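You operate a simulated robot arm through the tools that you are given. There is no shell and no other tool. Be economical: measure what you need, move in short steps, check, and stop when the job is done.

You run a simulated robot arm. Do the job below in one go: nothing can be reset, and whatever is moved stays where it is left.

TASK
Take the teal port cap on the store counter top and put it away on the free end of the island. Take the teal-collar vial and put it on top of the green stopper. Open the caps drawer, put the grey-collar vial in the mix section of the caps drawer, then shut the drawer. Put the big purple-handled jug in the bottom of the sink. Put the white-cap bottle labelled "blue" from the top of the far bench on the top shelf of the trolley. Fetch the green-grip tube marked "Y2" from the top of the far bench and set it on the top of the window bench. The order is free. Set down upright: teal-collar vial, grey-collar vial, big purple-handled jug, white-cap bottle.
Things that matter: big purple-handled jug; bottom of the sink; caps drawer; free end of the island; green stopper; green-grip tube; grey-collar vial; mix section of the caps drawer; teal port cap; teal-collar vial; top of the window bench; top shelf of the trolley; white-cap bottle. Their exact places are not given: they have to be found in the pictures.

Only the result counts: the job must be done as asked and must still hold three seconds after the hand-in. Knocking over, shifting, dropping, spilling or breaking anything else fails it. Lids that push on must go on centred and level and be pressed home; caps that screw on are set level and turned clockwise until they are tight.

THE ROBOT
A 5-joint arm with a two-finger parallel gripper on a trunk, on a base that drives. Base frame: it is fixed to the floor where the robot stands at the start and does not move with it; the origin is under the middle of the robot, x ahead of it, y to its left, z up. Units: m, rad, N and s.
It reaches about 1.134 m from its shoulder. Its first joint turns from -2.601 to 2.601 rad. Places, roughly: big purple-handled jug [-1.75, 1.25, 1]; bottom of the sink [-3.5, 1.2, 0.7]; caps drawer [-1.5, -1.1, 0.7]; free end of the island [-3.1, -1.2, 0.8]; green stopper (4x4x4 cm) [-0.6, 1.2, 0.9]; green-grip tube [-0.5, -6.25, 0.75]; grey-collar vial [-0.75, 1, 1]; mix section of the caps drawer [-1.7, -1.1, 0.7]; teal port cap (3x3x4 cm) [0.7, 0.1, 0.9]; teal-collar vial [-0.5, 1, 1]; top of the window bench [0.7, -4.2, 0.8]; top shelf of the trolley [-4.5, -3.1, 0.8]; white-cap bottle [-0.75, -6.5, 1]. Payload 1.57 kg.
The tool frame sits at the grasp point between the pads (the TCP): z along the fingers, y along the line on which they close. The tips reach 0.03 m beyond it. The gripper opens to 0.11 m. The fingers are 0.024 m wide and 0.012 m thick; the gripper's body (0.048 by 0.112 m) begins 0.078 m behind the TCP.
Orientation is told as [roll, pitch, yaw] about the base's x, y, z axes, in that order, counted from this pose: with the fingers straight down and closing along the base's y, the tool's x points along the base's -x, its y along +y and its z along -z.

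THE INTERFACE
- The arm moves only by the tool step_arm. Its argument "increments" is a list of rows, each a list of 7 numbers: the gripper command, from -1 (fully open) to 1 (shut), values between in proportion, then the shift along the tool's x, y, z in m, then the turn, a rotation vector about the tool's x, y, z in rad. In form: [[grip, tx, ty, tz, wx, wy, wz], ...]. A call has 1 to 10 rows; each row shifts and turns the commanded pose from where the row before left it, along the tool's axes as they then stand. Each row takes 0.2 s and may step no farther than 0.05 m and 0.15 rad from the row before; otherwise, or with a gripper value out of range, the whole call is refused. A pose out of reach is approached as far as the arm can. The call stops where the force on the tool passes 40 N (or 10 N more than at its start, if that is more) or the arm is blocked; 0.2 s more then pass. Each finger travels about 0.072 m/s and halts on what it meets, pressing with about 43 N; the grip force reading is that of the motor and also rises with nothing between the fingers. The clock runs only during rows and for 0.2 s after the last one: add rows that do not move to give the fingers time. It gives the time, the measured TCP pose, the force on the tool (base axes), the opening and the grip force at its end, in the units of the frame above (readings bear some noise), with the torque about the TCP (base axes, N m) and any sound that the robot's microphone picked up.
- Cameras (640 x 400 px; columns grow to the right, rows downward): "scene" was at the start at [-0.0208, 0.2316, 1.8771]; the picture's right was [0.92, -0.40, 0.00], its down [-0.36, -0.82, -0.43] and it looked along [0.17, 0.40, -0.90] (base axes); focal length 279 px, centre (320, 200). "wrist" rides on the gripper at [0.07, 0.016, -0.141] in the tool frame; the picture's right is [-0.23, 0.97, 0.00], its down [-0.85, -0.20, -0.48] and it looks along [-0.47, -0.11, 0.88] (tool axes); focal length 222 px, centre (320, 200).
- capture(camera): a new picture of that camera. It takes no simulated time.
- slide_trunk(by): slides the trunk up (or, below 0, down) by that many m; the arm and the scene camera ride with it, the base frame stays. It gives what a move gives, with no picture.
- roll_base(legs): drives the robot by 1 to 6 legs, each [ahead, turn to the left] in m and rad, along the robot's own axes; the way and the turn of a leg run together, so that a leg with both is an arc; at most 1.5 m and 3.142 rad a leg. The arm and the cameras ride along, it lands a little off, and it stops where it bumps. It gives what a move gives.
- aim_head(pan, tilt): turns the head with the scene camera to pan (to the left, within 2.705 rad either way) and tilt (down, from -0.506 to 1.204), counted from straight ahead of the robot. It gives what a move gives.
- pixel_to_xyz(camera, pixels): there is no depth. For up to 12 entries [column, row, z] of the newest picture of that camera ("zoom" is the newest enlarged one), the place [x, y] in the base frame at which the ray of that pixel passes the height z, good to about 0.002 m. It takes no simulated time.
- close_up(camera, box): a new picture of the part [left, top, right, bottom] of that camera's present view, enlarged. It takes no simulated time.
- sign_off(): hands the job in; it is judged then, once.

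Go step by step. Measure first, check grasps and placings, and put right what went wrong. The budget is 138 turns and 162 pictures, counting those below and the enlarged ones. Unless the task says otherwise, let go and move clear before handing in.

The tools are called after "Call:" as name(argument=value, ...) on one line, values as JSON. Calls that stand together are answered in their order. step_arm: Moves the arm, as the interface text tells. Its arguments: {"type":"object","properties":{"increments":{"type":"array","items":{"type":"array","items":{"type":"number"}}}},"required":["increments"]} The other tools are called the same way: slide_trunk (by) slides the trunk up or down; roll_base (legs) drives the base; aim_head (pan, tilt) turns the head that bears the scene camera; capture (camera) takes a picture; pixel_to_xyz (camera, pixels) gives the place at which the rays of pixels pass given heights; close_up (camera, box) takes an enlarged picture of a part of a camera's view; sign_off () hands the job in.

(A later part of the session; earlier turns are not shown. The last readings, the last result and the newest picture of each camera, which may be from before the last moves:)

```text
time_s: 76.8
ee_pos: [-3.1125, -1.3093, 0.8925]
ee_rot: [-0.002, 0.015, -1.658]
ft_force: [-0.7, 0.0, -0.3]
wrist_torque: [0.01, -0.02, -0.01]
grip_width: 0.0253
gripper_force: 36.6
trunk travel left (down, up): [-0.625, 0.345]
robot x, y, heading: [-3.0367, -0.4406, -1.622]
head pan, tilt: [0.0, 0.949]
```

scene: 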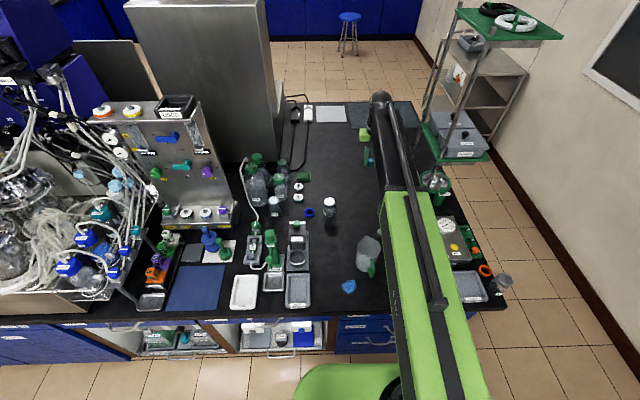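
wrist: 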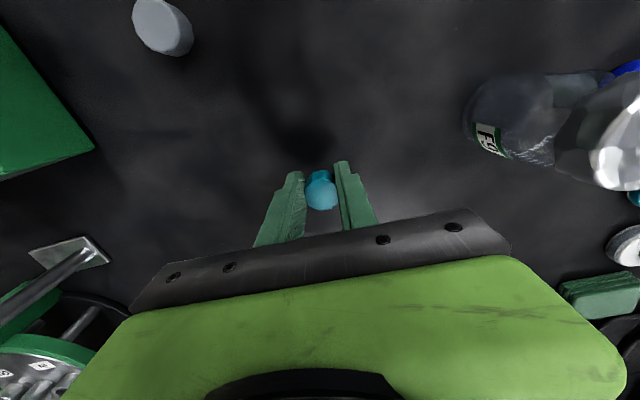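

No contact yet at 0.8925. I'll go on in small steps.

Call:
slide_trunk(by=-0.004)

Call:
slide_trunk(by=-0.004)

Call:
capture(camera="wrist")

```text
time_s: 77.3
ee_pos: [-3.1121, -1.3077, 0.8904]
ee_rot: [-0.001, 0.011, -1.657]
ft_force: [-0.8, -9.1, 30.1]
wrist_torque: [-0.62, 0.06, -0.01]
grip_width: 0.025
gripper_force: 36.4
trunk travel left (down, up): [-0.621, 0.349]
robot x, y, heading: [-3.0343, -0.4392, -1.623]
head pan, tilt: [0.0, 0.949]
```

```text
time_s: 77.9
ee_pos: [-3.1121, -1.3069, 0.8864]
ee_rot: [0.0, 0.015, -1.657]
ft_force: [0.5, -0.9, 26.7]
wrist_torque: [-0.22, 0.09, 0.0]
grip_width: 0.0252
gripper_force: 36.2
trunk travel left (down, up): [-0.617, 0.353]
robot x, y, heading: [-3.0351, -0.4417, -1.623]
head pan, tilt: [0.0, 0.949]
```

```text
126 pictures are left
```

wrist: 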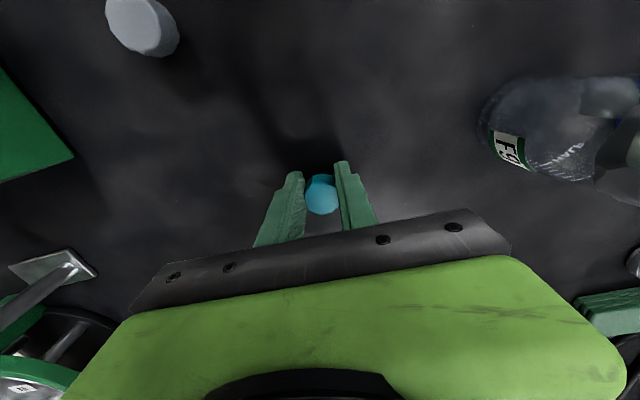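

Contact at about 0.89, so the cap is on the surface. I'll open partway and rise.

Call:
step_arm(increments=[[0.4, 0, 0, 0, 0, 0, 0], [0.1, 0, 0, 0, 0, 0, 0], [-0.1, 0, 0, 0, 0, 0, 0]])

Call:
slide_trunk(by=0.12)

Call:
capture(camera="wrist")

```text
time_s: 78.7
ee_pos: [-3.1123, -1.3082, 0.8847]
ee_rot: [-0.001, 0.017, -1.659]
ft_force: [0.0, -0.9, -0.4]
wrist_torque: [0.0, -0.01, 0.0]
grip_width: 0.0605
gripper_force: 0.0
trunk travel left (down, up): [-0.617, 0.353]
robot x, y, heading: [-3.0382, -0.4445, -1.627]
head pan, tilt: [0.0, 0.949]
```

```text
time_s: 80.2
ee_pos: [-3.1121, -1.3081, 1.0043]
ee_rot: [-0.002, 0.016, -1.657]
ft_force: [0.1, 0.2, -0.7]
wrist_torque: [0.01, -0.01, 0.01]
grip_width: 0.0604
gripper_force: 0.1
trunk travel left (down, up): [-0.737, 0.233]
robot x, y, heading: [-3.0376, -0.4424, -1.626]
head pan, tilt: [0.0, 0.949]
```

```text
125 pictures are left
```

wrist: 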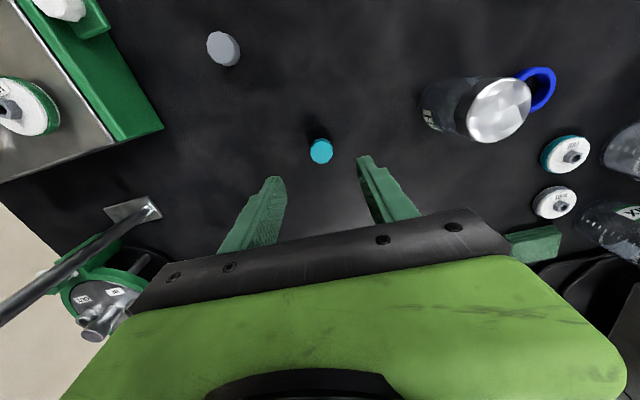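

The teal cap stands upright on the free end. I'll rise, retract and back out, then look at the sink and the jug.

Call:
slide_trunk(by=0.22)

Call:
step_arm(increments=[[-1, 0.045, 0.0, 0, 0, 0, 0], [-1, 0.045, 0.0, 0, 0, 0, 0], [-1, 0.045, 0.0, 0, 0, 0, 0], [-1, 0.045, 0.0, 0, 0, 0, 0], [-1, 0.045, 0.0, 0, 0, 0, 0], [-1, 0.045, 0.0, 0, 0, 0, 0]])

Call:
roll_base(legs=[[-0.5, 0], [0, 1.6]])

Call:
aim_head(pan=2.0, tilt=0.8)

Call:
capture(camera="scene")

Call:
aim_head(pan=0.7, tilt=0.5)

Call:
capture(camera="scene")

```text
time_s: 82.5
ee_pos: [-3.1127, -1.3091, 1.2233]
ee_rot: [0.0, 0.017, -1.658]
ft_force: [-0.9, -0.9, -0.1]
wrist_torque: [-0.01, -0.02, 0.02]
grip_width: 0.0605
gripper_force: 0.1
trunk travel left (down, up): [-0.957, 0.013]
robot x, y, heading: [-3.0347, -0.4401, -1.626]
head pan, tilt: [0.0, 0.949]
```

```text
time_s: 83.9
ee_pos: [-3.0881, -1.0354, 1.2246]
ee_rot: [-0.002, 0.015, -1.658]
ft_force: [0.4, -0.2, -0.1]
wrist_torque: [-0.01, -0.03, 0.03]
grip_width: 0.1098
gripper_force: 0.1
out of reach, approached as far as the arm can: row 6
trunk travel left (down, up): [-0.957, 0.013]
robot x, y, heading: [-3.0377, -0.441, -1.625]
head pan, tilt: [0.0, 0.949]
```

```text
time_s: 90.8
ee_pos: [-2.4125, 0.0784, 1.2239]
ee_rot: [-0.002, 0.018, -0.06]
ft_force: [0.0, 0.5, 0.9]
wrist_torque: [-0.01, 0.01, 0.03]
grip_width: 0.11
gripper_force: 0.0
trunk travel left (down, up): [-0.957, 0.013]
robot x, y, heading: [-3.0088, 0.1106, -0.028]
head pan, tilt: [0.0, 0.949]
```

```text
time_s: 92.7
ee_pos: [-2.4134, 0.0767, 1.2246]
ee_rot: [-0.001, 0.015, -0.06]
ft_force: [-0.2, -0.5, -0.2]
wrist_torque: [0.02, -0.02, 0.01]
grip_width: 0.1099
gripper_force: 0.1
trunk travel left (down, up): [-0.957, 0.013]
robot x, y, heading: [-3.0117, 0.1133, -0.03]
head pan, tilt: [2.0, 0.799]
```

```text
124 pictures are left
```

scene: 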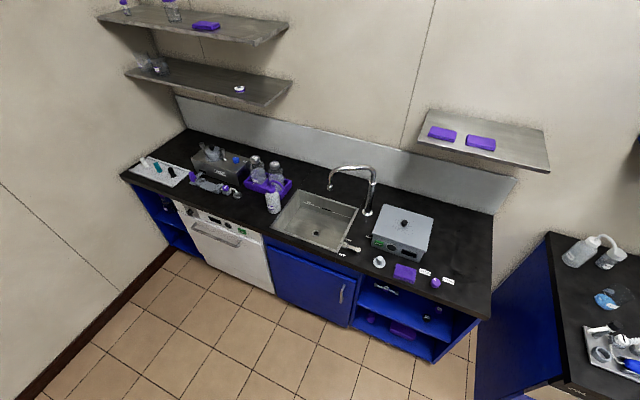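

```text
time_s: 94.2
ee_pos: [-2.4132, 0.0755, 1.2249]
ee_rot: [0.0, 0.014, -0.061]
ft_force: [-0.2, 0.6, 0.2]
wrist_torque: [0.05, -0.04, 0.01]
grip_width: 0.1103
gripper_force: 0.1
trunk travel left (down, up): [-0.957, 0.013]
robot x, y, heading: [-3.0091, 0.1123, -0.027]
head pan, tilt: [0.7, 0.499]
```

```text
123 pictures are left
```

scene: 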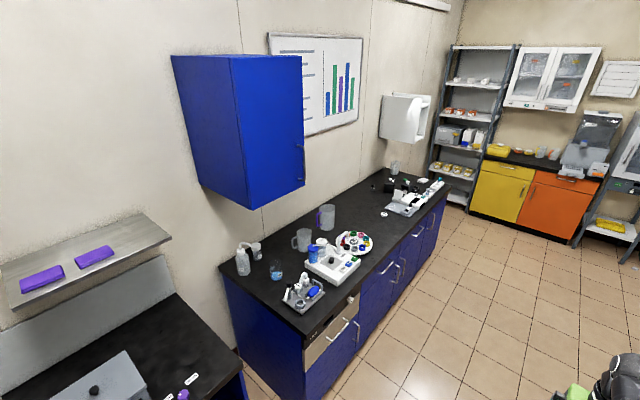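

The purple-handled jug is near (326,215) on the bench. I'll zoom in and measure.

Call:
close_up(camera="scene", box=[230, 170, 430, 320])

Call:
pixel_to_xyz(camera="scene", pixels=[[327, 229, 0.855], [302, 250, 0.855], [355, 248, 0.855], [242, 273, 0.855]])

```text
2.67 times, centred on (330, 245) of scene
```

zoom: 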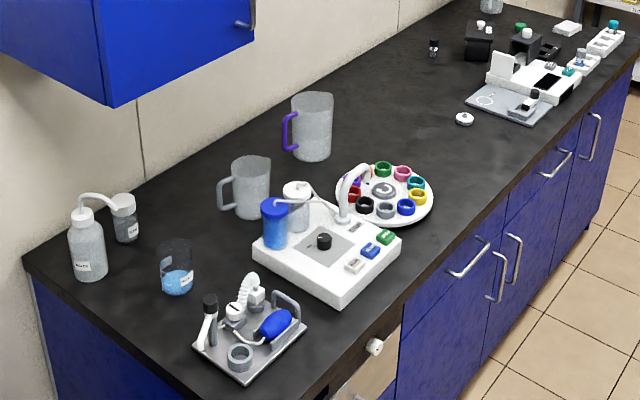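

```text
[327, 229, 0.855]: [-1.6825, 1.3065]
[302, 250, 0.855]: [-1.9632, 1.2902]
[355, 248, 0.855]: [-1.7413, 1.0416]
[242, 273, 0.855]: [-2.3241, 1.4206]
```

The jug is near (-1.68,1.31). I'll drive to face it.

Call:
roll_base(legs=[[1.3, 0], [0, 1.6], [0.3, 0]])

Call:
aim_head(pan=0.1, tilt=0.75)

Call:
capture(camera="scene")

Call:
capture(camera="wrist")

```text
time_s: 106.3
ee_pos: [-1.7485, 0.9762, 1.2228]
ee_rot: [0.0, 0.018, 1.556]
ft_force: [-1.9, 1.2, -0.7]
wrist_torque: [-0.01, -0.12, 0.03]
grip_width: 0.11
gripper_force: 0.1
trunk travel left (down, up): [-0.957, 0.013]
robot x, y, heading: [-1.7533, 0.3764, 1.591]
head pan, tilt: [0.7, 0.499]
```

```text
time_s: 107.3
ee_pos: [-1.7488, 0.9754, 1.2232]
ee_rot: [0.001, 0.015, 1.558]
ft_force: [-0.2, 0.3, -0.1]
wrist_torque: [-0.01, -0.01, -0.01]
grip_width: 0.11
gripper_force: 0.1
trunk travel left (down, up): [-0.957, 0.013]
robot x, y, heading: [-1.7559, 0.3783, 1.587]
head pan, tilt: [0.099, 0.75]
```

```text
121 pictures are left
```

scene: 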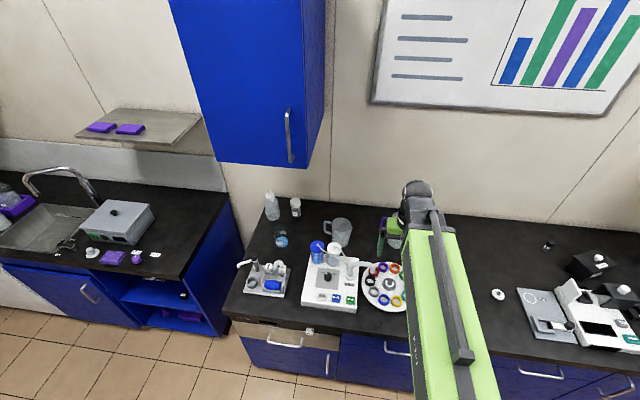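

```text
120 pictures are left
```

wrist: 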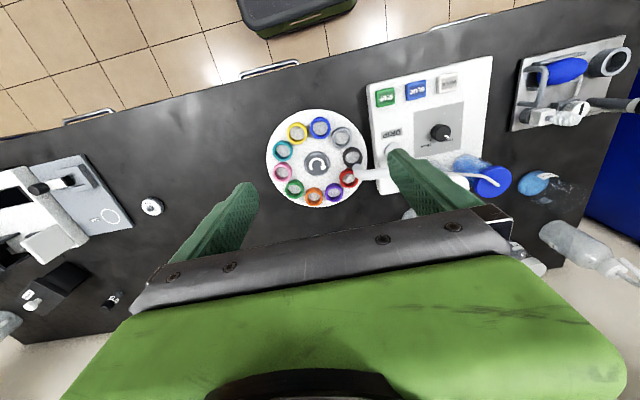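

The jug is hidden behind the gripper. I'll swing the arm to the right for a clear view.

Call:
step_arm(increments=[[-1, 0, 0.045, 0, 0, 0, 0], [-1, 0, 0.045, 0, 0, 0, 0], [-1, 0, 0.045, 0, 0, 0, 0], [-1, 0, 0.045, 0, 0, 0, 0], [-1, 0, 0.045, 0, 0, 0, 0], [-1, 0, 0.045, 0, 0, 0, 0], [-1, 0, 0.045, 0, 0, 0, 0]])

Call:
capture(camera="scene")

Call:
close_up(camera="scene", box=[300, 180, 480, 310])

```text
time_s: 108.9
ee_pos: [-2.0641, 0.9824, 1.2241]
ee_rot: [-0.002, 0.015, 1.558]
ft_force: [-0.4, -0.1, 0.1]
wrist_torque: [0.0, -0.07, 0.03]
grip_width: 0.11
gripper_force: 0.2
trunk travel left (down, up): [-0.957, 0.013]
robot x, y, heading: [-1.7545, 0.3803, 1.594]
head pan, tilt: [0.099, 0.75]
```

```text
119 pictures are left
```

scene: 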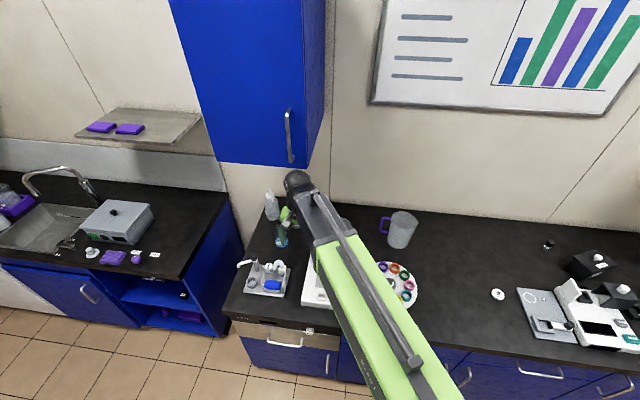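

```text
3.08 times, centred on (390, 245) of scene
```

zoom: 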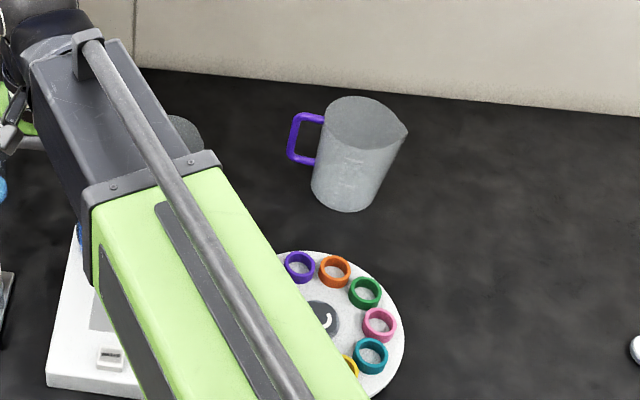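

The jug is about 0.12 m wide at the rim, too wide to span, so I'll pinch its near rim wall with the fingers closing along y. I'll spin the tool to yaw 0.

Call:
step_arm(increments=[[-1, 0, 0, 0, 0, 0, 0.15], [-1, 0, 0, 0, 0, 0, 0.15], [-1, 0, 0, 0, 0, 0, 0.15], [-1, 0, 0, 0, 0, 0, 0.15], [-1, 0, 0, 0, 0, 0, 0.15], [-1, 0, 0, 0, 0, 0, 0.15], [-1, 0, 0, 0, 0, 0, 0.15], [-1, 0, 0, 0, 0, 0, 0.15], [-1, 0, 0, 0, 0, 0, 0.15], [-1, 0, 0, 0, 0, 0, 0.15]])

Call:
step_arm(increments=[[-1, 0, 0, 0, 0, 0, 0.058], [-1, -0.045, 0.02, 0, 0, 0, 0], [-1, -0.045, 0.02, 0, 0, 0, 0], [-1, -0.045, 0.02, 0, 0, 0, 0], [-1, -0.045, 0.02, 0, 0, 0, 0], [-1, -0.045, 0.02, 0, 0, 0, 0]])

Call:
capture(camera="wrist")

Call:
pixel_to_xyz(camera="scene", pixels=[[399, 213, 1.0], [399, 213, 1.02], [399, 213, 0.98], [396, 235, 0.855], [401, 218, 1.0]])

```text
time_s: 111.1
ee_pos: [-2.0641, 0.9798, 1.2245]
ee_rot: [-0.016, 0.0, 0.052]
ft_force: [-0.7, 0.2, 0.4]
wrist_torque: [0.02, 0.01, -0.04]
grip_width: 0.1099
gripper_force: 0.1
trunk travel left (down, up): [-0.957, 0.013]
robot x, y, heading: [-1.7602, 0.3769, 1.595]
head pan, tilt: [0.099, 0.75]
```

```text
time_s: 112.5
ee_pos: [-1.8355, 1.0784, 1.2241]
ee_rot: [-0.018, -0.001, 0.0]
ft_force: [0.7, -0.5, -0.2]
wrist_torque: [-0.02, 0.01, -0.02]
grip_width: 0.1101
gripper_force: 0.0
out of reach, approached as far as the arm can: row 6
trunk travel left (down, up): [-0.957, 0.013]
robot x, y, heading: [-1.7532, 0.3792, 1.591]
head pan, tilt: [0.099, 0.75]
```

```text
117 pictures are left
```

wrist: 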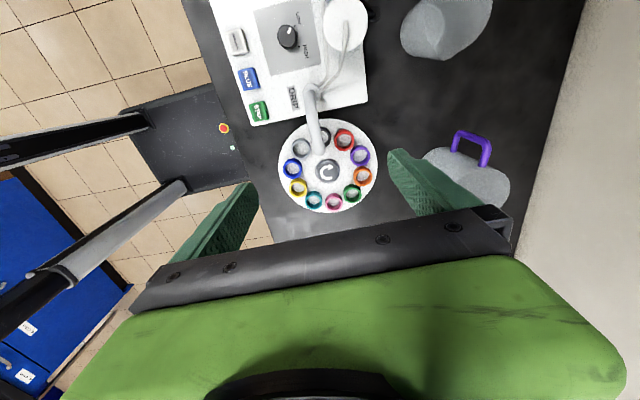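

```text
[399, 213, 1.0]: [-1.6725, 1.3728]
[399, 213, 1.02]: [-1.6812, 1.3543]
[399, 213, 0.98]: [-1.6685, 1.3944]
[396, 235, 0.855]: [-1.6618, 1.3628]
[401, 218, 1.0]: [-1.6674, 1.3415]
```

I'll refine the jug base and rim from both views.

Call:
pixel_to_xyz(camera="scene", pixels=[[398, 241, 0.855], [404, 220, 0.98], [404, 220, 1.0], [404, 220, 1.03], [389, 222, 1.0], [404, 228, 1.0], [381, 217, 1.0]])

Call:
pixel_to_xyz(camera="wrist", pixels=[[453, 143, 0.96], [453, 143, 1.0], [470, 132, 0.96], [488, 158, 0.96], [488, 158, 1.0], [510, 180, 1.0]])

Call:
close_up(camera="wrist", box=[400, 100, 560, 220])

```text
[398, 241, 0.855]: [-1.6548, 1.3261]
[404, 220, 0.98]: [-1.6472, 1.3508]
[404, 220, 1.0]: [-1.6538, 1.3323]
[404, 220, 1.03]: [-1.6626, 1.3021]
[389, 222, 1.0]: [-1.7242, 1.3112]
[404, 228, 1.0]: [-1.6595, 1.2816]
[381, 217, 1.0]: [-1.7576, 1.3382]
```

```text
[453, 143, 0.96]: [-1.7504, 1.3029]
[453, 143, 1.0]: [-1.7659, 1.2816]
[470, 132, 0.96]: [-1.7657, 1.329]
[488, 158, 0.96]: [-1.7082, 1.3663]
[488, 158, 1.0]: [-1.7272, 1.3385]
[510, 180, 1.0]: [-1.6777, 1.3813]
```

```text
3.33 times, centred on (480, 160) of wrist
```

zoom: 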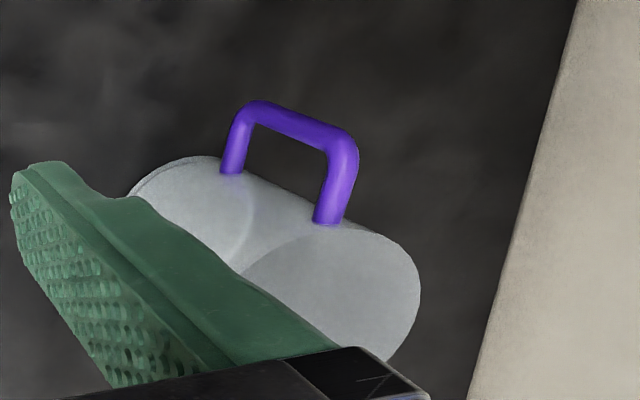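

The jug's centre is about (-1.655,1.325), its rim is at z≈1.005, and it is about 0.095 wide. I'll pinch the near rim at y≈1.278 with the fingers opened to about 0.06.

Call:
step_arm(increments=[[-0.1, -0.0258, 0.0286, 0, 0, 0, 0], [-0.1, -0.0258, 0.0286, 0, 0, 0, 0], [-0.1, -0.0258, 0.0286, 0, 0, 0, 0], [-0.1, -0.0258, 0.0286, 0, 0, 0, 0], [-0.1, -0.0258, 0.0286, 0, 0, 0, 0], [-0.1, -0.0258, 0.0286, 0, 0, 0, 0], [-0.1, -0.0258, 0.0286, 0, 0, 0, 0]])

Call:
slide_trunk(by=-0.13)

Call:
capture(camera="wrist")

Call:
capture(camera="scene")

```text
time_s: 114.1
ee_pos: [-1.6572, 1.2807, 1.2225]
ee_rot: [-0.017, 0.002, 0.0]
ft_force: [-0.1, 0.1, -0.5]
wrist_torque: [-0.01, 0.03, 0.02]
grip_width: 0.0606
gripper_force: 0.1
trunk travel left (down, up): [-0.957, 0.013]
robot x, y, heading: [-1.7583, 0.3743, 1.59]
head pan, tilt: [0.099, 0.75]
```

```text
time_s: 115.7
ee_pos: [-1.6584, 1.28, 1.0944]
ee_rot: [-0.016, 0.001, 0.0]
ft_force: [0.4, 0.9, 0.8]
wrist_torque: [-0.02, 0.01, 0.03]
grip_width: 0.0605
gripper_force: 0.1
trunk travel left (down, up): [-0.827, 0.143]
robot x, y, heading: [-1.755, 0.378, 1.59]
head pan, tilt: [0.099, 0.75]
```

```text
115 pictures are left
```

wrist: 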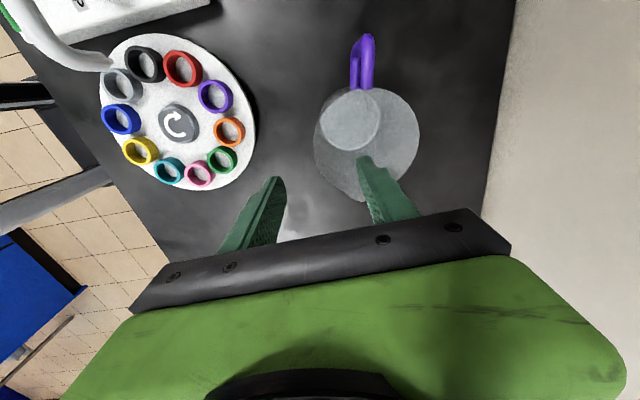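

```text
114 pictures are left
```

scene: 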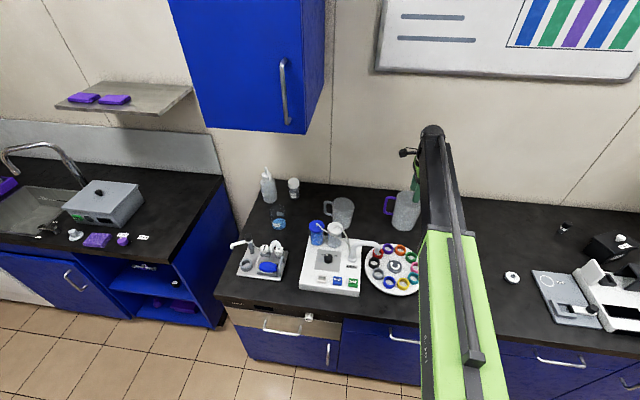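

The rim circle spans (314..420) in the wrist view. I'll measure its edges.

Call:
pixel_to_xyz(camera="wrist", pixels=[[314, 148, 1.005], [420, 142, 1.005], [375, 88, 1.005], [364, 203, 1.005], [367, 145, 1.005], [314, 148, 1.03]])

Call:
close_up(camera="wrist", box=[250, 20, 450, 220])

```text
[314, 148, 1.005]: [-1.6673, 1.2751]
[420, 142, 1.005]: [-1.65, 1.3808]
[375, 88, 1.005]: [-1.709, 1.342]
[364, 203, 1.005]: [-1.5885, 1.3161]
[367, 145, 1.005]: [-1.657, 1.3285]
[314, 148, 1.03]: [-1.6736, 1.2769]
```

```text
2.00 times, centred on (350, 120) of wrist
```

zoom: 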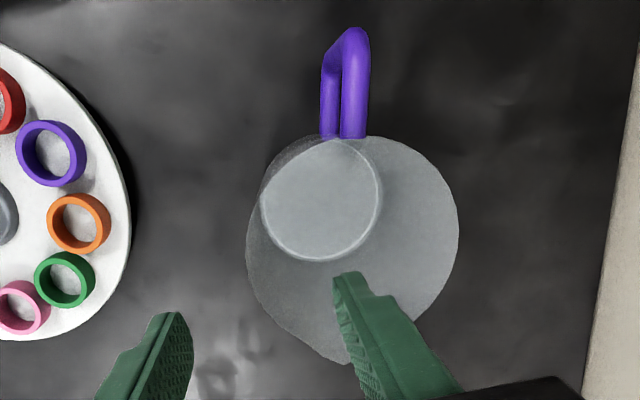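

The rim centre is (-1.657,1.328), radius 0.053, and the near wall at y=1.275 lies between the fingers. I'll lower and close.

Call:
slide_trunk(by=-0.108)

Call:
step_arm(increments=[[1, 0, 0, 0, 0, 0, 0], [1, 0, 0, 0, 0, 0, 0], [1, 0, 0, 0, 0, 0, 0], [1, 0, 0, 0, 0, 0, 0], [1, 0, 0, 0, 0, 0, 0]])

Call:
capture(camera="wrist")

```text
time_s: 117.1
ee_pos: [-1.6567, 1.2795, 0.9865]
ee_rot: [-0.015, 0.0, 0.001]
ft_force: [0.1, 0.3, 0.5]
wrist_torque: [-0.01, 0.0, 0.0]
grip_width: 0.0604
gripper_force: 0.0
trunk travel left (down, up): [-0.719, 0.251]
robot x, y, heading: [-1.7553, 0.377, 1.593]
head pan, tilt: [0.099, 0.75]
```

```text
time_s: 118.3
ee_pos: [-1.6586, 1.2802, 0.9869]
ee_rot: [-0.017, -0.001, 0.001]
ft_force: [0.5, 4.2, 8.0]
wrist_torque: [1.36, 0.14, -0.13]
grip_width: 0.0059
gripper_force: 25.6
trunk travel left (down, up): [-0.719, 0.251]
robot x, y, heading: [-1.7565, 0.3795, 1.592]
head pan, tilt: [0.099, 0.75]
```

```text
112 pictures are left
```

wrist: 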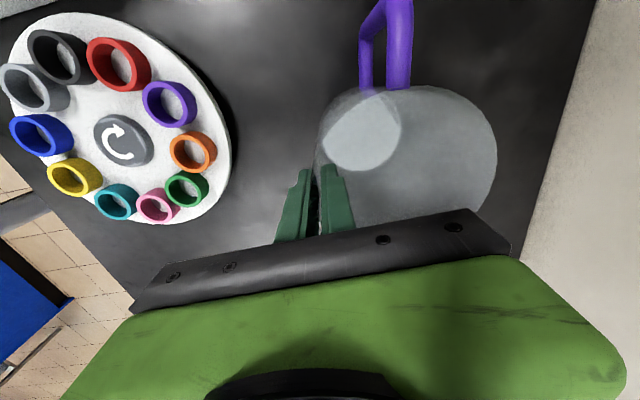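

The fingers have closed on the wall at 5.9 mm. I'll lift a little and check.

Call:
slide_trunk(by=0.04)

Call:
capture(camera="wrist")

Call:
close_up(camera="scene", box=[330, 130, 490, 280])

```text
time_s: 119.1
ee_pos: [-1.6586, 1.2798, 1.0252]
ee_rot: [-0.016, 0.0, 0.0]
ft_force: [0.9, 0.3, -1.5]
wrist_torque: [-0.04, 0.01, 0.03]
grip_width: 0.0048
gripper_force: 25.4
trunk travel left (down, up): [-0.759, 0.211]
robot x, y, heading: [-1.7529, 0.3787, 1.591]
head pan, tilt: [0.099, 0.75]
```

```text
111 pictures are left
```

wrist: 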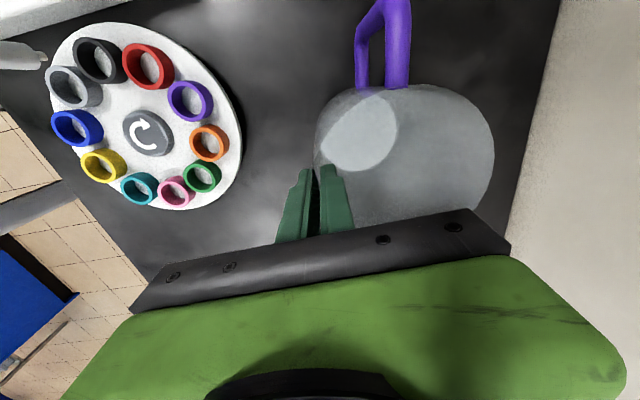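

```text
2.67 times, centred on (410, 205) of scene
```

zoom: 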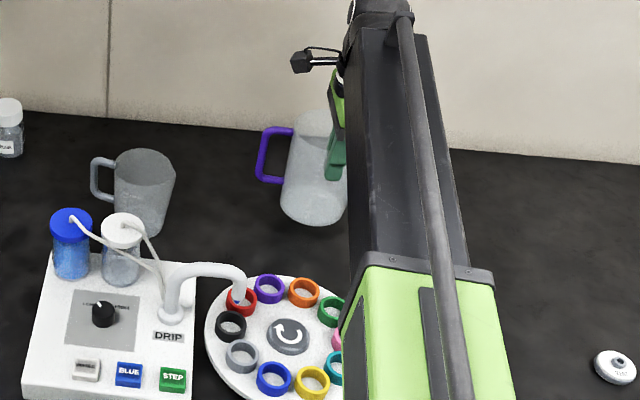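

The jug is held upright. I'll raise, retract, and drive to the sink.

Call:
slide_trunk(by=0.2)

Call:
step_arm(increments=[[1, 0.01, -0.045, 0, 0, 0, 0], [1, 0.01, -0.045, 0, 0, 0, 0], [1, 0.01, -0.045, 0, 0, 0, 0], [1, 0.01, -0.045, 0, 0, 0, 0], [1, 0.01, -0.045, 0, 0, 0, 0], [1, 0.01, -0.045, 0, 0, 0, 0]])

Call:
roll_base(legs=[[-0.36, 0], [0, 1.57], [1.5, 0], [0.2, 0], [0, -1.57]])

Call:
aim_head(pan=0.0, tilt=0.85)

Call:
capture(camera="scene")

Call:
capture(camera="wrist")

```text
time_s: 121.3
ee_pos: [-1.6603, 1.2787, 1.2264]
ee_rot: [-0.016, 0.0, -0.001]
ft_force: [-0.4, 0.0, -1.3]
wrist_torque: [-0.07, -0.04, 0.0]
grip_width: 0.0045
gripper_force: 25.5
trunk travel left (down, up): [-0.959, 0.011]
robot x, y, heading: [-1.7549, 0.3802, 1.592]
head pan, tilt: [0.099, 0.75]
```

```text
time_s: 122.7
ee_pos: [-1.7171, 1.0096, 1.2259]
ee_rot: [-0.015, 0.001, 0.0]
ft_force: [-0.8, -0.3, -0.8]
wrist_torque: [-0.06, -0.01, 0.03]
grip_width: 0.0044
gripper_force: 25.4
out of reach, approached as far as the arm can: row 4
trunk travel left (down, up): [-0.959, 0.011]
robot x, y, heading: [-1.7573, 0.3744, 1.595]
head pan, tilt: [0.099, 0.75]
```

```text
time_s: 140.9
ee_pos: [-3.4345, 0.6313, 1.2259]
ee_rot: [-0.015, -0.001, 0.012]
ft_force: [0.4, -0.7, -1.4]
wrist_torque: [-0.09, 0.01, -0.01]
grip_width: 0.0041
gripper_force: 25.2
trunk travel left (down, up): [-0.959, 0.011]
robot x, y, heading: [-3.4349, -0.0043, 1.603]
head pan, tilt: [0.099, 0.75]
```

```text
time_s: 141.5
ee_pos: [-3.4339, 0.6278, 1.2261]
ee_rot: [-0.015, 0.001, 0.013]
ft_force: [-0.2, 0.4, -1.3]
wrist_torque: [-0.03, -0.04, 0.04]
grip_width: 0.0033
gripper_force: 24.5
trunk travel left (down, up): [-0.959, 0.011]
robot x, y, heading: [-3.4305, -0.0044, 1.611]
head pan, tilt: [0.0, 0.85]
```

```text
109 pictures are left
```

scene: 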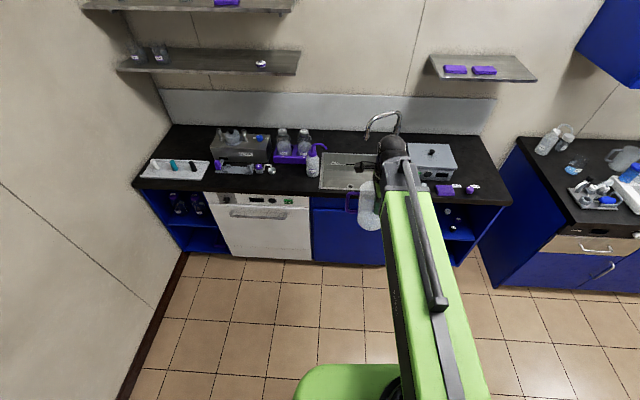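

```text
108 pictures are left
```

wrist: 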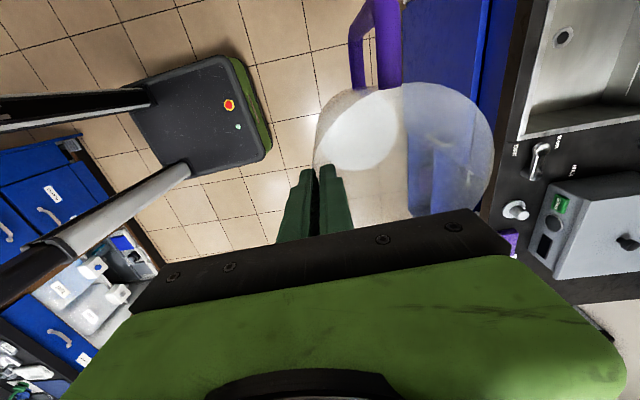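

The jug hangs steadily with the sink ahead. I'll measure the basin: the left edge in the scene view, the front-right corner in the wrist view.

Call:
pixel_to_xyz(camera="scene", pixels=[[319, 189, 0.855], [326, 153, 0.855], [376, 152, 0.855], [340, 172, 0.7], [384, 135, 0.86], [345, 190, 0.855]])

Call:
pixel_to_xyz(camera="wrist", pixels=[[520, 138, 0.855], [562, 36, 0.7], [550, 5, 0.855], [545, 105, 0.7], [540, 165, 0.87]])

Call:
close_up(camera="scene", box=[270, 90, 470, 240])

```text
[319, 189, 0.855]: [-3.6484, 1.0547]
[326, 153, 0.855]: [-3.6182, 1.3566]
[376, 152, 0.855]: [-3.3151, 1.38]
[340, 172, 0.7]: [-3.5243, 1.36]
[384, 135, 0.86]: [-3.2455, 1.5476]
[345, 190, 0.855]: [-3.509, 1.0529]
```

```text
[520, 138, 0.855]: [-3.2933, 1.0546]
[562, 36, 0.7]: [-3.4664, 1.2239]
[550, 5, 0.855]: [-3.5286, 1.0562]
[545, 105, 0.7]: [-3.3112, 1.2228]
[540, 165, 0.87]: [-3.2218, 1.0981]
```

```text
2.67 times, centred on (370, 165) of scene
```

zoom: 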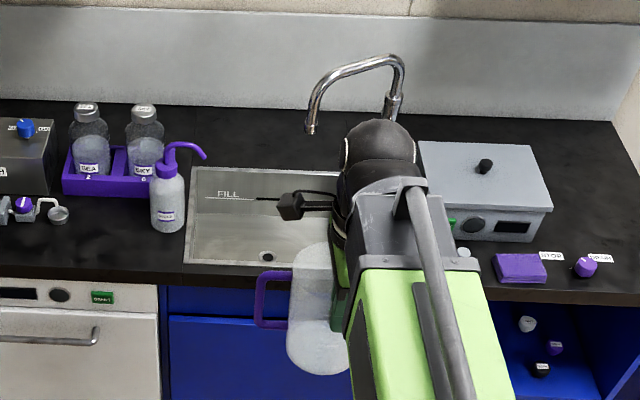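

The basin spans x −3.64…−3.29 and y 1.055…1.37. I need the faucet tip and wash-bottle nozzle positions.

Call:
pixel_to_xyz(camera="zoom", pixels=[[310, 130, 1.0], [310, 130, 1.1], [310, 130, 1.15], [390, 110, 0.86], [205, 157, 1.0], [205, 157, 1.05], [168, 228, 0.855], [166, 150, 1.05], [265, 255, 0.7]])

Call:
aim_head(pan=0.0, tilt=0.6)

Call:
step_arm(increments=[[1, 0.03, 0.03, 0, 0, 0, 0], [1, 0.02, 0.04, 0, 0, 0, 0]])

Call:
capture(camera="wrist")

```text
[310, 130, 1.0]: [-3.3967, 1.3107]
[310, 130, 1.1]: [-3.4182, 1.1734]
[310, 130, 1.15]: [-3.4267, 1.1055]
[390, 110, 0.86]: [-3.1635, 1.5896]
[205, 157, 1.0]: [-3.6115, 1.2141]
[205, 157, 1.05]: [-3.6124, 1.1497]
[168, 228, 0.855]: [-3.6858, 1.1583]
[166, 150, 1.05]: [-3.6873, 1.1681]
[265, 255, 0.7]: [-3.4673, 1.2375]
```

```text
time_s: 142.3
ee_pos: [-3.4356, 0.629, 1.2256]
ee_rot: [-0.017, -0.001, 0.012]
ft_force: [0.2, -0.1, -1.4]
wrist_torque: [-0.06, -0.03, 0.01]
grip_width: 0.0035
gripper_force: 24.3
trunk travel left (down, up): [-0.959, 0.011]
robot x, y, heading: [-3.4323, -0.0002, 1.608]
head pan, tilt: [0.0, 0.6]
```

```text
time_s: 142.9
ee_pos: [-3.4865, 0.6987, 1.2259]
ee_rot: [-0.017, 0.0, 0.011]
ft_force: [-0.1, 0.5, -0.4]
wrist_torque: [-0.05, -0.02, -0.02]
grip_width: 0.0034
gripper_force: 24.4
trunk travel left (down, up): [-0.959, 0.011]
robot x, y, heading: [-3.4345, -0.0028, 1.61]
head pan, tilt: [0.0, 0.6]
```

```text
106 pictures are left
```

wrist: 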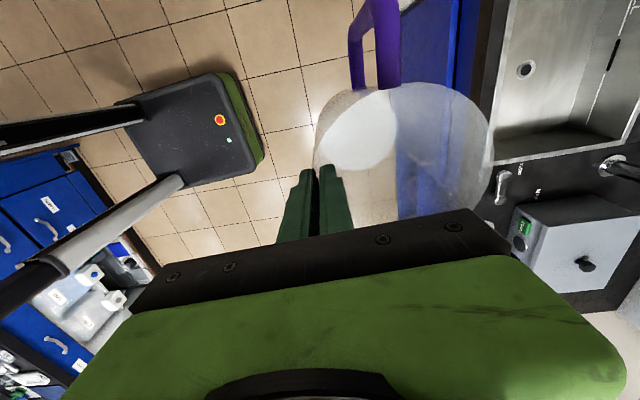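

The faucet tip's height is ambiguous. I'll move forward on the left side and triangulate it with the wrist camera.

Call:
roll_base(legs=[[0.25, 0]])

Call:
capture(camera="wrist")

Call:
capture(camera="scene")

```text
time_s: 144.7
ee_pos: [-3.4943, 0.947, 1.2249]
ee_rot: [-0.018, -0.001, 0.015]
ft_force: [0.5, -0.7, -1.6]
wrist_torque: [-0.1, -0.02, 0.03]
grip_width: 0.0034
gripper_force: 24.5
trunk travel left (down, up): [-0.959, 0.011]
robot x, y, heading: [-3.4415, 0.246, 1.606]
head pan, tilt: [0.0, 0.6]
```

```text
105 pictures are left
```

wrist: 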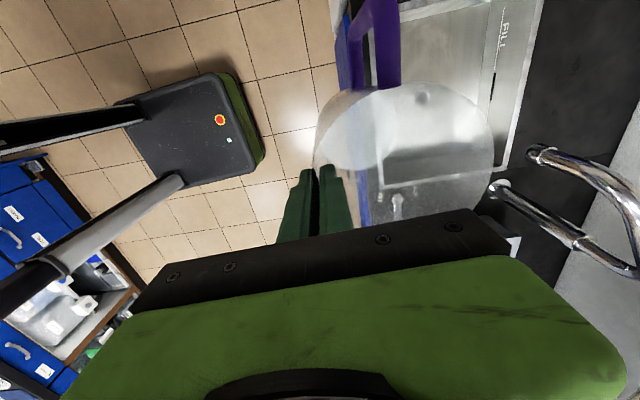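

```text
104 pictures are left
```

scene: 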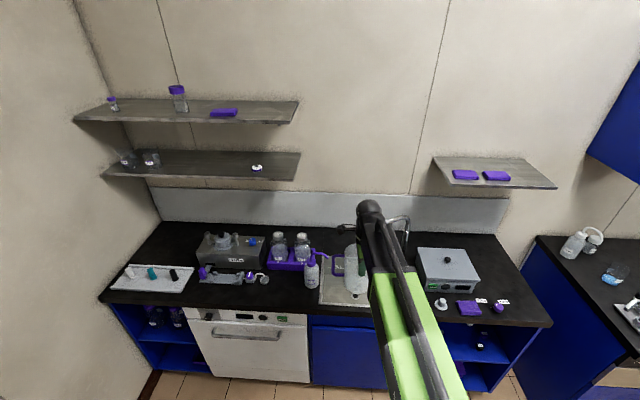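

Call:
pixel_to_xyz(camera="wrist", pixels=[[532, 152, 0.95], [532, 152, 1.0], [532, 152, 1.05], [532, 152, 1.1], [498, 187, 0.86], [635, 265, 1.15]])

```text
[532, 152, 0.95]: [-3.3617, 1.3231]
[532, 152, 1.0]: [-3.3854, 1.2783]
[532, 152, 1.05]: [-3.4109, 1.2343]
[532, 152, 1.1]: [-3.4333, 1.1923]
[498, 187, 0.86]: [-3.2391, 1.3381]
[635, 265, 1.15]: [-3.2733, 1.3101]
```

The faucet tip is about (-3.41,1.22,1.06). I'll turn the jug 45° so its handle points front-left, then aim the jug centre at (-3.50,1.18).

Call:
step_arm(increments=[[1, 0, 0, 0, 0, 0, -0.1283], [1, 0, 0, 0, 0, 0, -0.1283], [1, 0, 0, 0, 0, 0, -0.1283], [1, 0, 0, 0, 0, 0, -0.1283], [1, 0, 0, 0, 0, 0, -0.1283], [1, 0, 0, 0, 0, 0, -0.1283]])

Call:
step_arm(increments=[[1, -0.0321, 0.0232, 0, 0, 0, 0], [1, -0.0321, 0.0232, 0, 0, 0, 0], [1, -0.0321, 0.0232, 0, 0, 0, 0], [1, -0.0321, 0.0232, 0, 0, 0, 0], [1, -0.0321, 0.0232, 0, 0, 0, 0]])

Call:
capture(camera="wrist")

Call:
close_up(camera="scene", box=[250, 190, 450, 320])

```text
time_s: 146.1
ee_pos: [-3.4948, 0.9461, 1.2263]
ee_rot: [-0.012, 0.008, 0.788]
ft_force: [0.5, -0.7, -1.7]
wrist_torque: [-0.02, -0.04, 0.0]
grip_width: 0.0034
gripper_force: 24.3
trunk travel left (down, up): [-0.959, 0.011]
robot x, y, heading: [-3.4427, 0.25, 1.612]
head pan, tilt: [0.0, 0.6]
```

```text
time_s: 147.3
ee_pos: [-3.4624, 1.1406, 1.2251]
ee_rot: [-0.013, 0.011, 0.782]
ft_force: [-0.5, 0.6, -1.3]
wrist_torque: [-0.01, -0.08, -0.01]
grip_width: 0.0033
gripper_force: 24.1
out of reach, approached as far as the arm can: row 4
trunk travel left (down, up): [-0.959, 0.011]
robot x, y, heading: [-3.4474, 0.2452, 1.605]
head pan, tilt: [0.0, 0.6]
```

```text
103 pictures are left
```

wrist: 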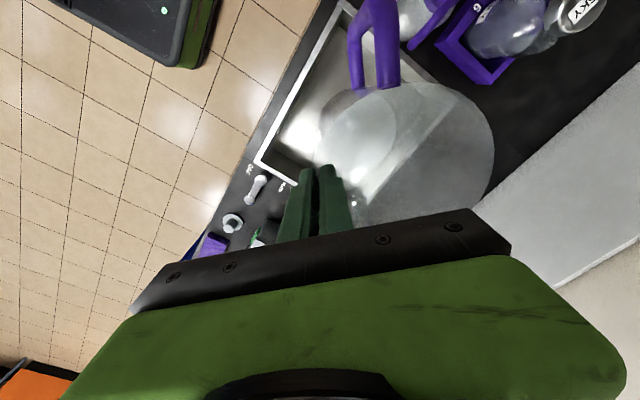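

```text
3.08 times, centred on (350, 255) of scene
```

zoom: 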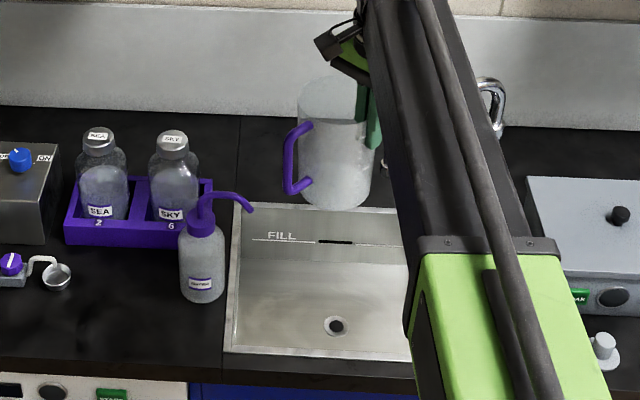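

The jug is over the basin and clear of the nozzle and faucet. I'll lower in stages.

Call:
slide_trunk(by=-0.2)

Call:
capture(camera="wrist")

Call:
capture(camera="scene")

```text
time_s: 149.5
ee_pos: [-3.4625, 1.1384, 1.0261]
ee_rot: [-0.012, 0.01, 0.786]
ft_force: [-0.6, 0.8, -0.7]
wrist_torque: [-0.04, -0.07, 0.02]
grip_width: 0.0033
gripper_force: 24.8
trunk travel left (down, up): [-0.759, 0.211]
robot x, y, heading: [-3.4395, 0.2455, 1.606]
head pan, tilt: [0.0, 0.6]
```

```text
101 pictures are left
```

wrist: 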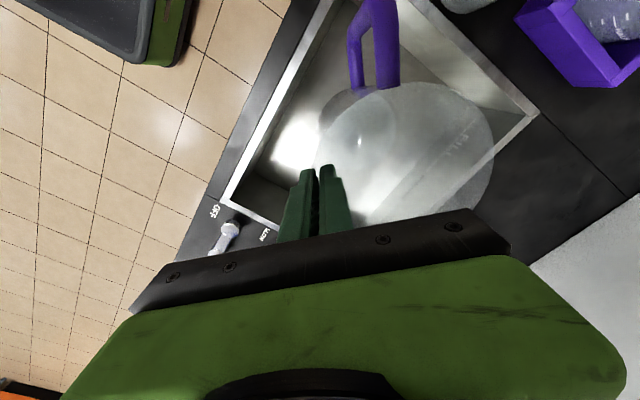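

```text
100 pictures are left
```

scene: 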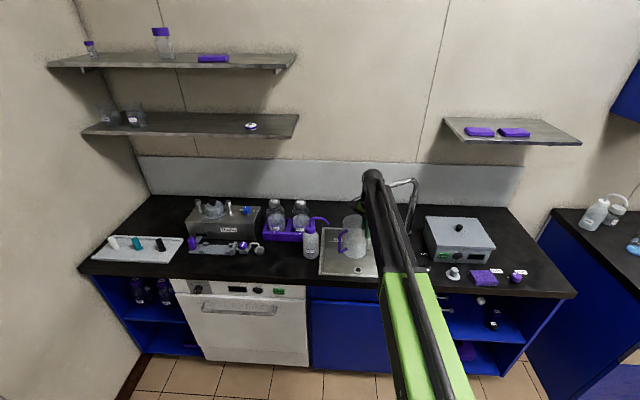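

Still clear. I'll lower further.

Call:
slide_trunk(by=-0.14)

Call:
slide_trunk(by=-0.03)

Call:
capture(camera="wrist")

Call:
close_up(camera="scene", box=[280, 180, 460, 310])

```text
time_s: 151.2
ee_pos: [-3.4609, 1.1395, 0.8855]
ee_rot: [-0.011, 0.011, 0.782]
ft_force: [0.4, 0.6, -1.1]
wrist_torque: [-0.04, -0.04, 0.03]
grip_width: 0.0033
gripper_force: 24.6
trunk travel left (down, up): [-0.619, 0.351]
robot x, y, heading: [-3.4461, 0.2461, 1.609]
head pan, tilt: [0.0, 0.6]
```

```text
time_s: 151.9
ee_pos: [-3.4608, 1.1381, 0.8566]
ee_rot: [-0.012, 0.01, 0.781]
ft_force: [2.1, -0.2, 9.6]
wrist_torque: [0.68, 0.35, -0.19]
grip_width: 0.0029
gripper_force: 24.1
trunk travel left (down, up): [-0.589, 0.381]
robot x, y, heading: [-3.446, 0.2454, 1.606]
head pan, tilt: [0.0, 0.6]
```

```text
99 pictures are left
```

wrist: 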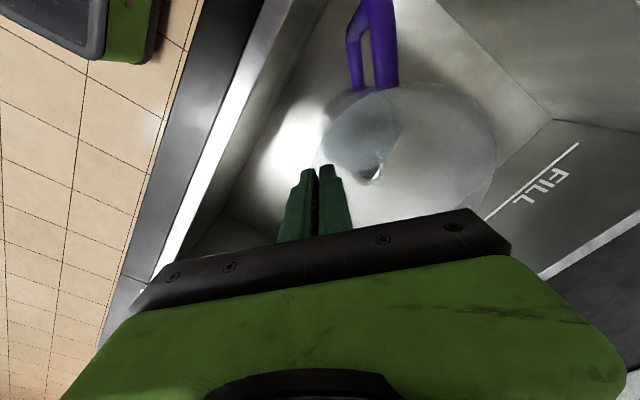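

```text
3.08 times, centred on (370, 245) of scene
```

zoom: 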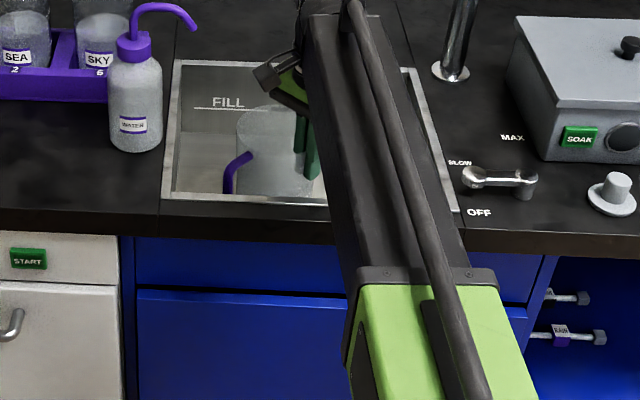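

There's contact (9.6 N), so the jug stands on the basin floor. I'll open slightly and rise.

Call:
step_arm(increments=[[0.7, 0, 0, 0, 0, 0, 0], [0.45, 0, 0, 0, 0, 0, 0], [0.45, 0, 0, 0, 0, 0, 0]])

Call:
slide_trunk(by=0.1)

Call:
capture(camera="wrist")

```text
time_s: 152.7
ee_pos: [-3.4617, 1.1392, 0.8566]
ee_rot: [-0.013, 0.009, 0.783]
ft_force: [-0.2, -0.1, -0.8]
wrist_torque: [0.0, 0.01, 0.0]
grip_width: 0.0303
gripper_force: 0.0
trunk travel left (down, up): [-0.589, 0.381]
robot x, y, heading: [-3.4431, 0.2478, 1.607]
head pan, tilt: [0.0, 0.6]
```

```text
time_s: 154.0
ee_pos: [-3.4606, 1.1383, 0.9547]
ee_rot: [-0.012, 0.011, 0.785]
ft_force: [-0.5, -1.0, 0.5]
wrist_torque: [0.01, -0.02, 0.02]
grip_width: 0.0304
gripper_force: 0.1
trunk travel left (down, up): [-0.689, 0.281]
robot x, y, heading: [-3.442, 0.2446, 1.607]
head pan, tilt: [0.0, 0.6]
```

```text
97 pictures are left
```

wrist: 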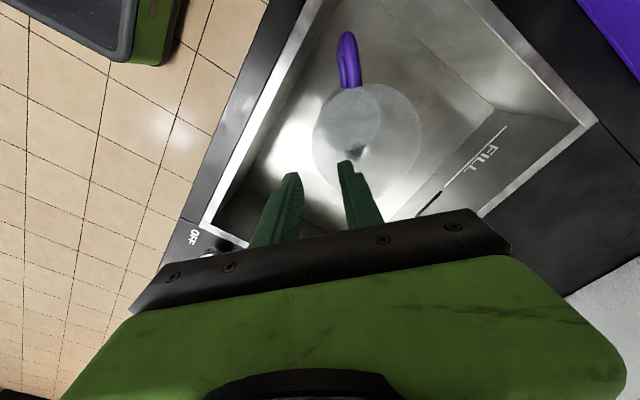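

The jug stands upright in the sink. I'll retract and drive to the vials at the bench's right end.

Call:
slide_trunk(by=0.26)

Call:
step_arm(increments=[[-1, 0.0321, -0.03, 0, 0, 0, 0], [-1, 0.0321, -0.03, 0, 0, 0, 0], [-1, 0.0321, -0.03, 0, 0, 0, 0], [-1, 0.0321, -0.03, 0, 0, 0, 0], [-1, 0.0321, -0.03, 0, 0, 0, 0], [-1, 0.0321, -0.03, 0, 0, 0, 0]])

Call:
roll_base(legs=[[-0.25, 0], [0, -1.6], [1.4, 0], [1.4, 0], [0, 1.57]])

Call:
aim_head(pan=0.0, tilt=0.9)

Call:
capture(camera="scene")

```text
time_s: 156.7
ee_pos: [-3.4621, 1.1384, 1.2152]
ee_rot: [-0.013, 0.01, 0.783]
ft_force: [1.0, 0.9, -0.5]
wrist_torque: [-0.01, 0.04, 0.01]
grip_width: 0.0305
gripper_force: 0.2
trunk travel left (down, up): [-0.949, 0.021]
robot x, y, heading: [-3.4421, 0.2436, 1.609]
head pan, tilt: [0.0, 0.6]
```

```text
time_s: 158.1
ee_pos: [-3.471, 0.8724, 1.216]
ee_rot: [-0.013, 0.011, 0.784]
ft_force: [-0.1, 0.3, 0.3]
wrist_torque: [-0.01, 0.01, 0.06]
grip_width: 0.1104
gripper_force: 0.2
out of reach, approached as far as the arm can: row 4
trunk travel left (down, up): [-0.949, 0.021]
robot x, y, heading: [-3.4445, 0.2457, 1.61]
head pan, tilt: [0.0, 0.6]
```

```text
time_s: 180.7
ee_pos: [-0.6603, 0.6825, 1.2158]
ee_rot: [-0.015, 0.011, 0.764]
ft_force: [0.6, 0.6, -0.6]
wrist_torque: [0.03, 0.04, 0.03]
grip_width: 0.1101
gripper_force: 0.0
trunk travel left (down, up): [-0.949, 0.021]
robot x, y, heading: [-0.6856, 0.0471, 1.575]
head pan, tilt: [0.0, 0.6]
```

```text
time_s: 181.5
ee_pos: [-0.6602, 0.6816, 1.2163]
ee_rot: [-0.012, 0.011, 0.764]
ft_force: [-1.1, 0.3, 0.5]
wrist_torque: [-0.01, -0.02, -0.02]
grip_width: 0.1099
gripper_force: 0.0
trunk travel left (down, up): [-0.949, 0.021]
robot x, y, heading: [-0.6839, 0.0498, 1.583]
head pan, tilt: [0.0, 0.901]
```

```text
96 pictures are left
```

scene: 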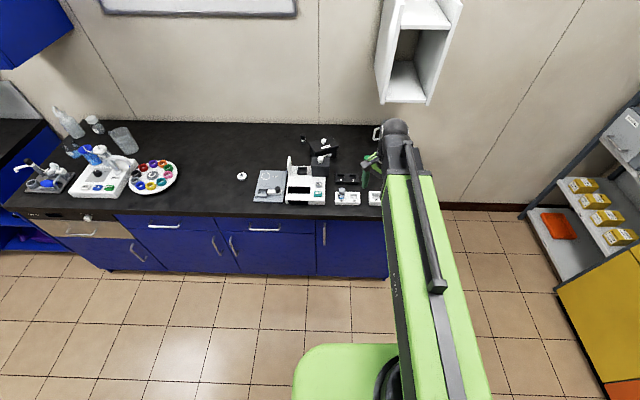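

The vials are behind the arm. I'll swing it left for a view.

Call:
step_arm(increments=[[-1, 0.0354, 0.0339, 0, 0, 0, 0], [-1, 0.0354, 0.0339, 0, 0, 0, 0], [-1, 0.0354, 0.0339, 0, 0, 0, 0], [-1, 0.0354, 0.0339, 0, 0, 0, 0], [-1, 0.0354, 0.0339, 0, 0, 0, 0], [-1, 0.0354, 0.0339, 0, 0, 0, 0], [-1, 0.0354, 0.0339, 0, 0, 0, 0], [-1, 0.0354, 0.0339, 0, 0, 0, 0]])

Call:
capture(camera="scene")

Call:
close_up(camera="scene", box=[270, 110, 430, 220])

```text
time_s: 183.3
ee_pos: [-1.0525, 0.6818, 1.2168]
ee_rot: [-0.011, 0.01, 0.763]
ft_force: [-0.3, 0.4, -0.3]
wrist_torque: [0.0, 0.01, 0.02]
grip_width: 0.1101
gripper_force: 0.1
trunk travel left (down, up): [-0.949, 0.021]
robot x, y, heading: [-0.6855, 0.0477, 1.572]
head pan, tilt: [0.0, 0.901]
```

```text
95 pictures are left
```

scene: 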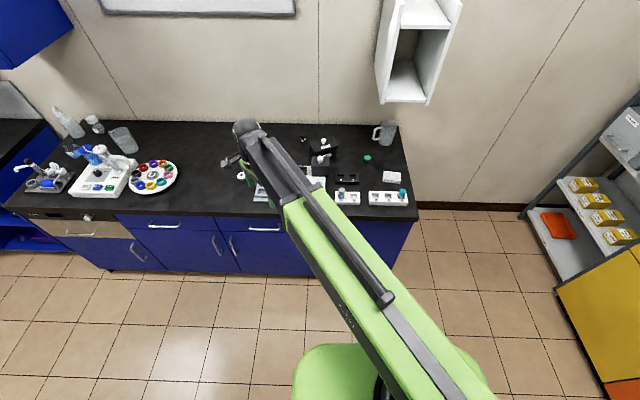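

```text
3.64 times, centred on (350, 165) of scene
```

zoom: 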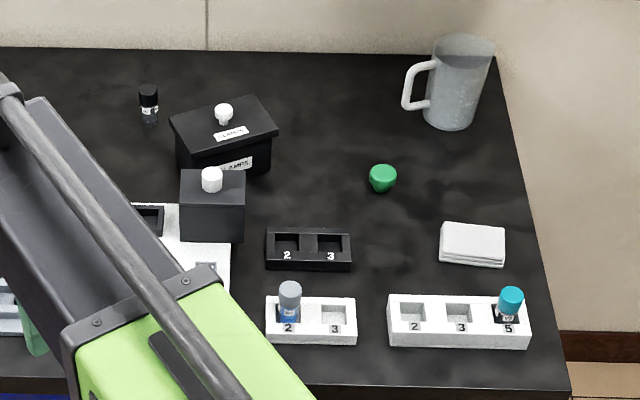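

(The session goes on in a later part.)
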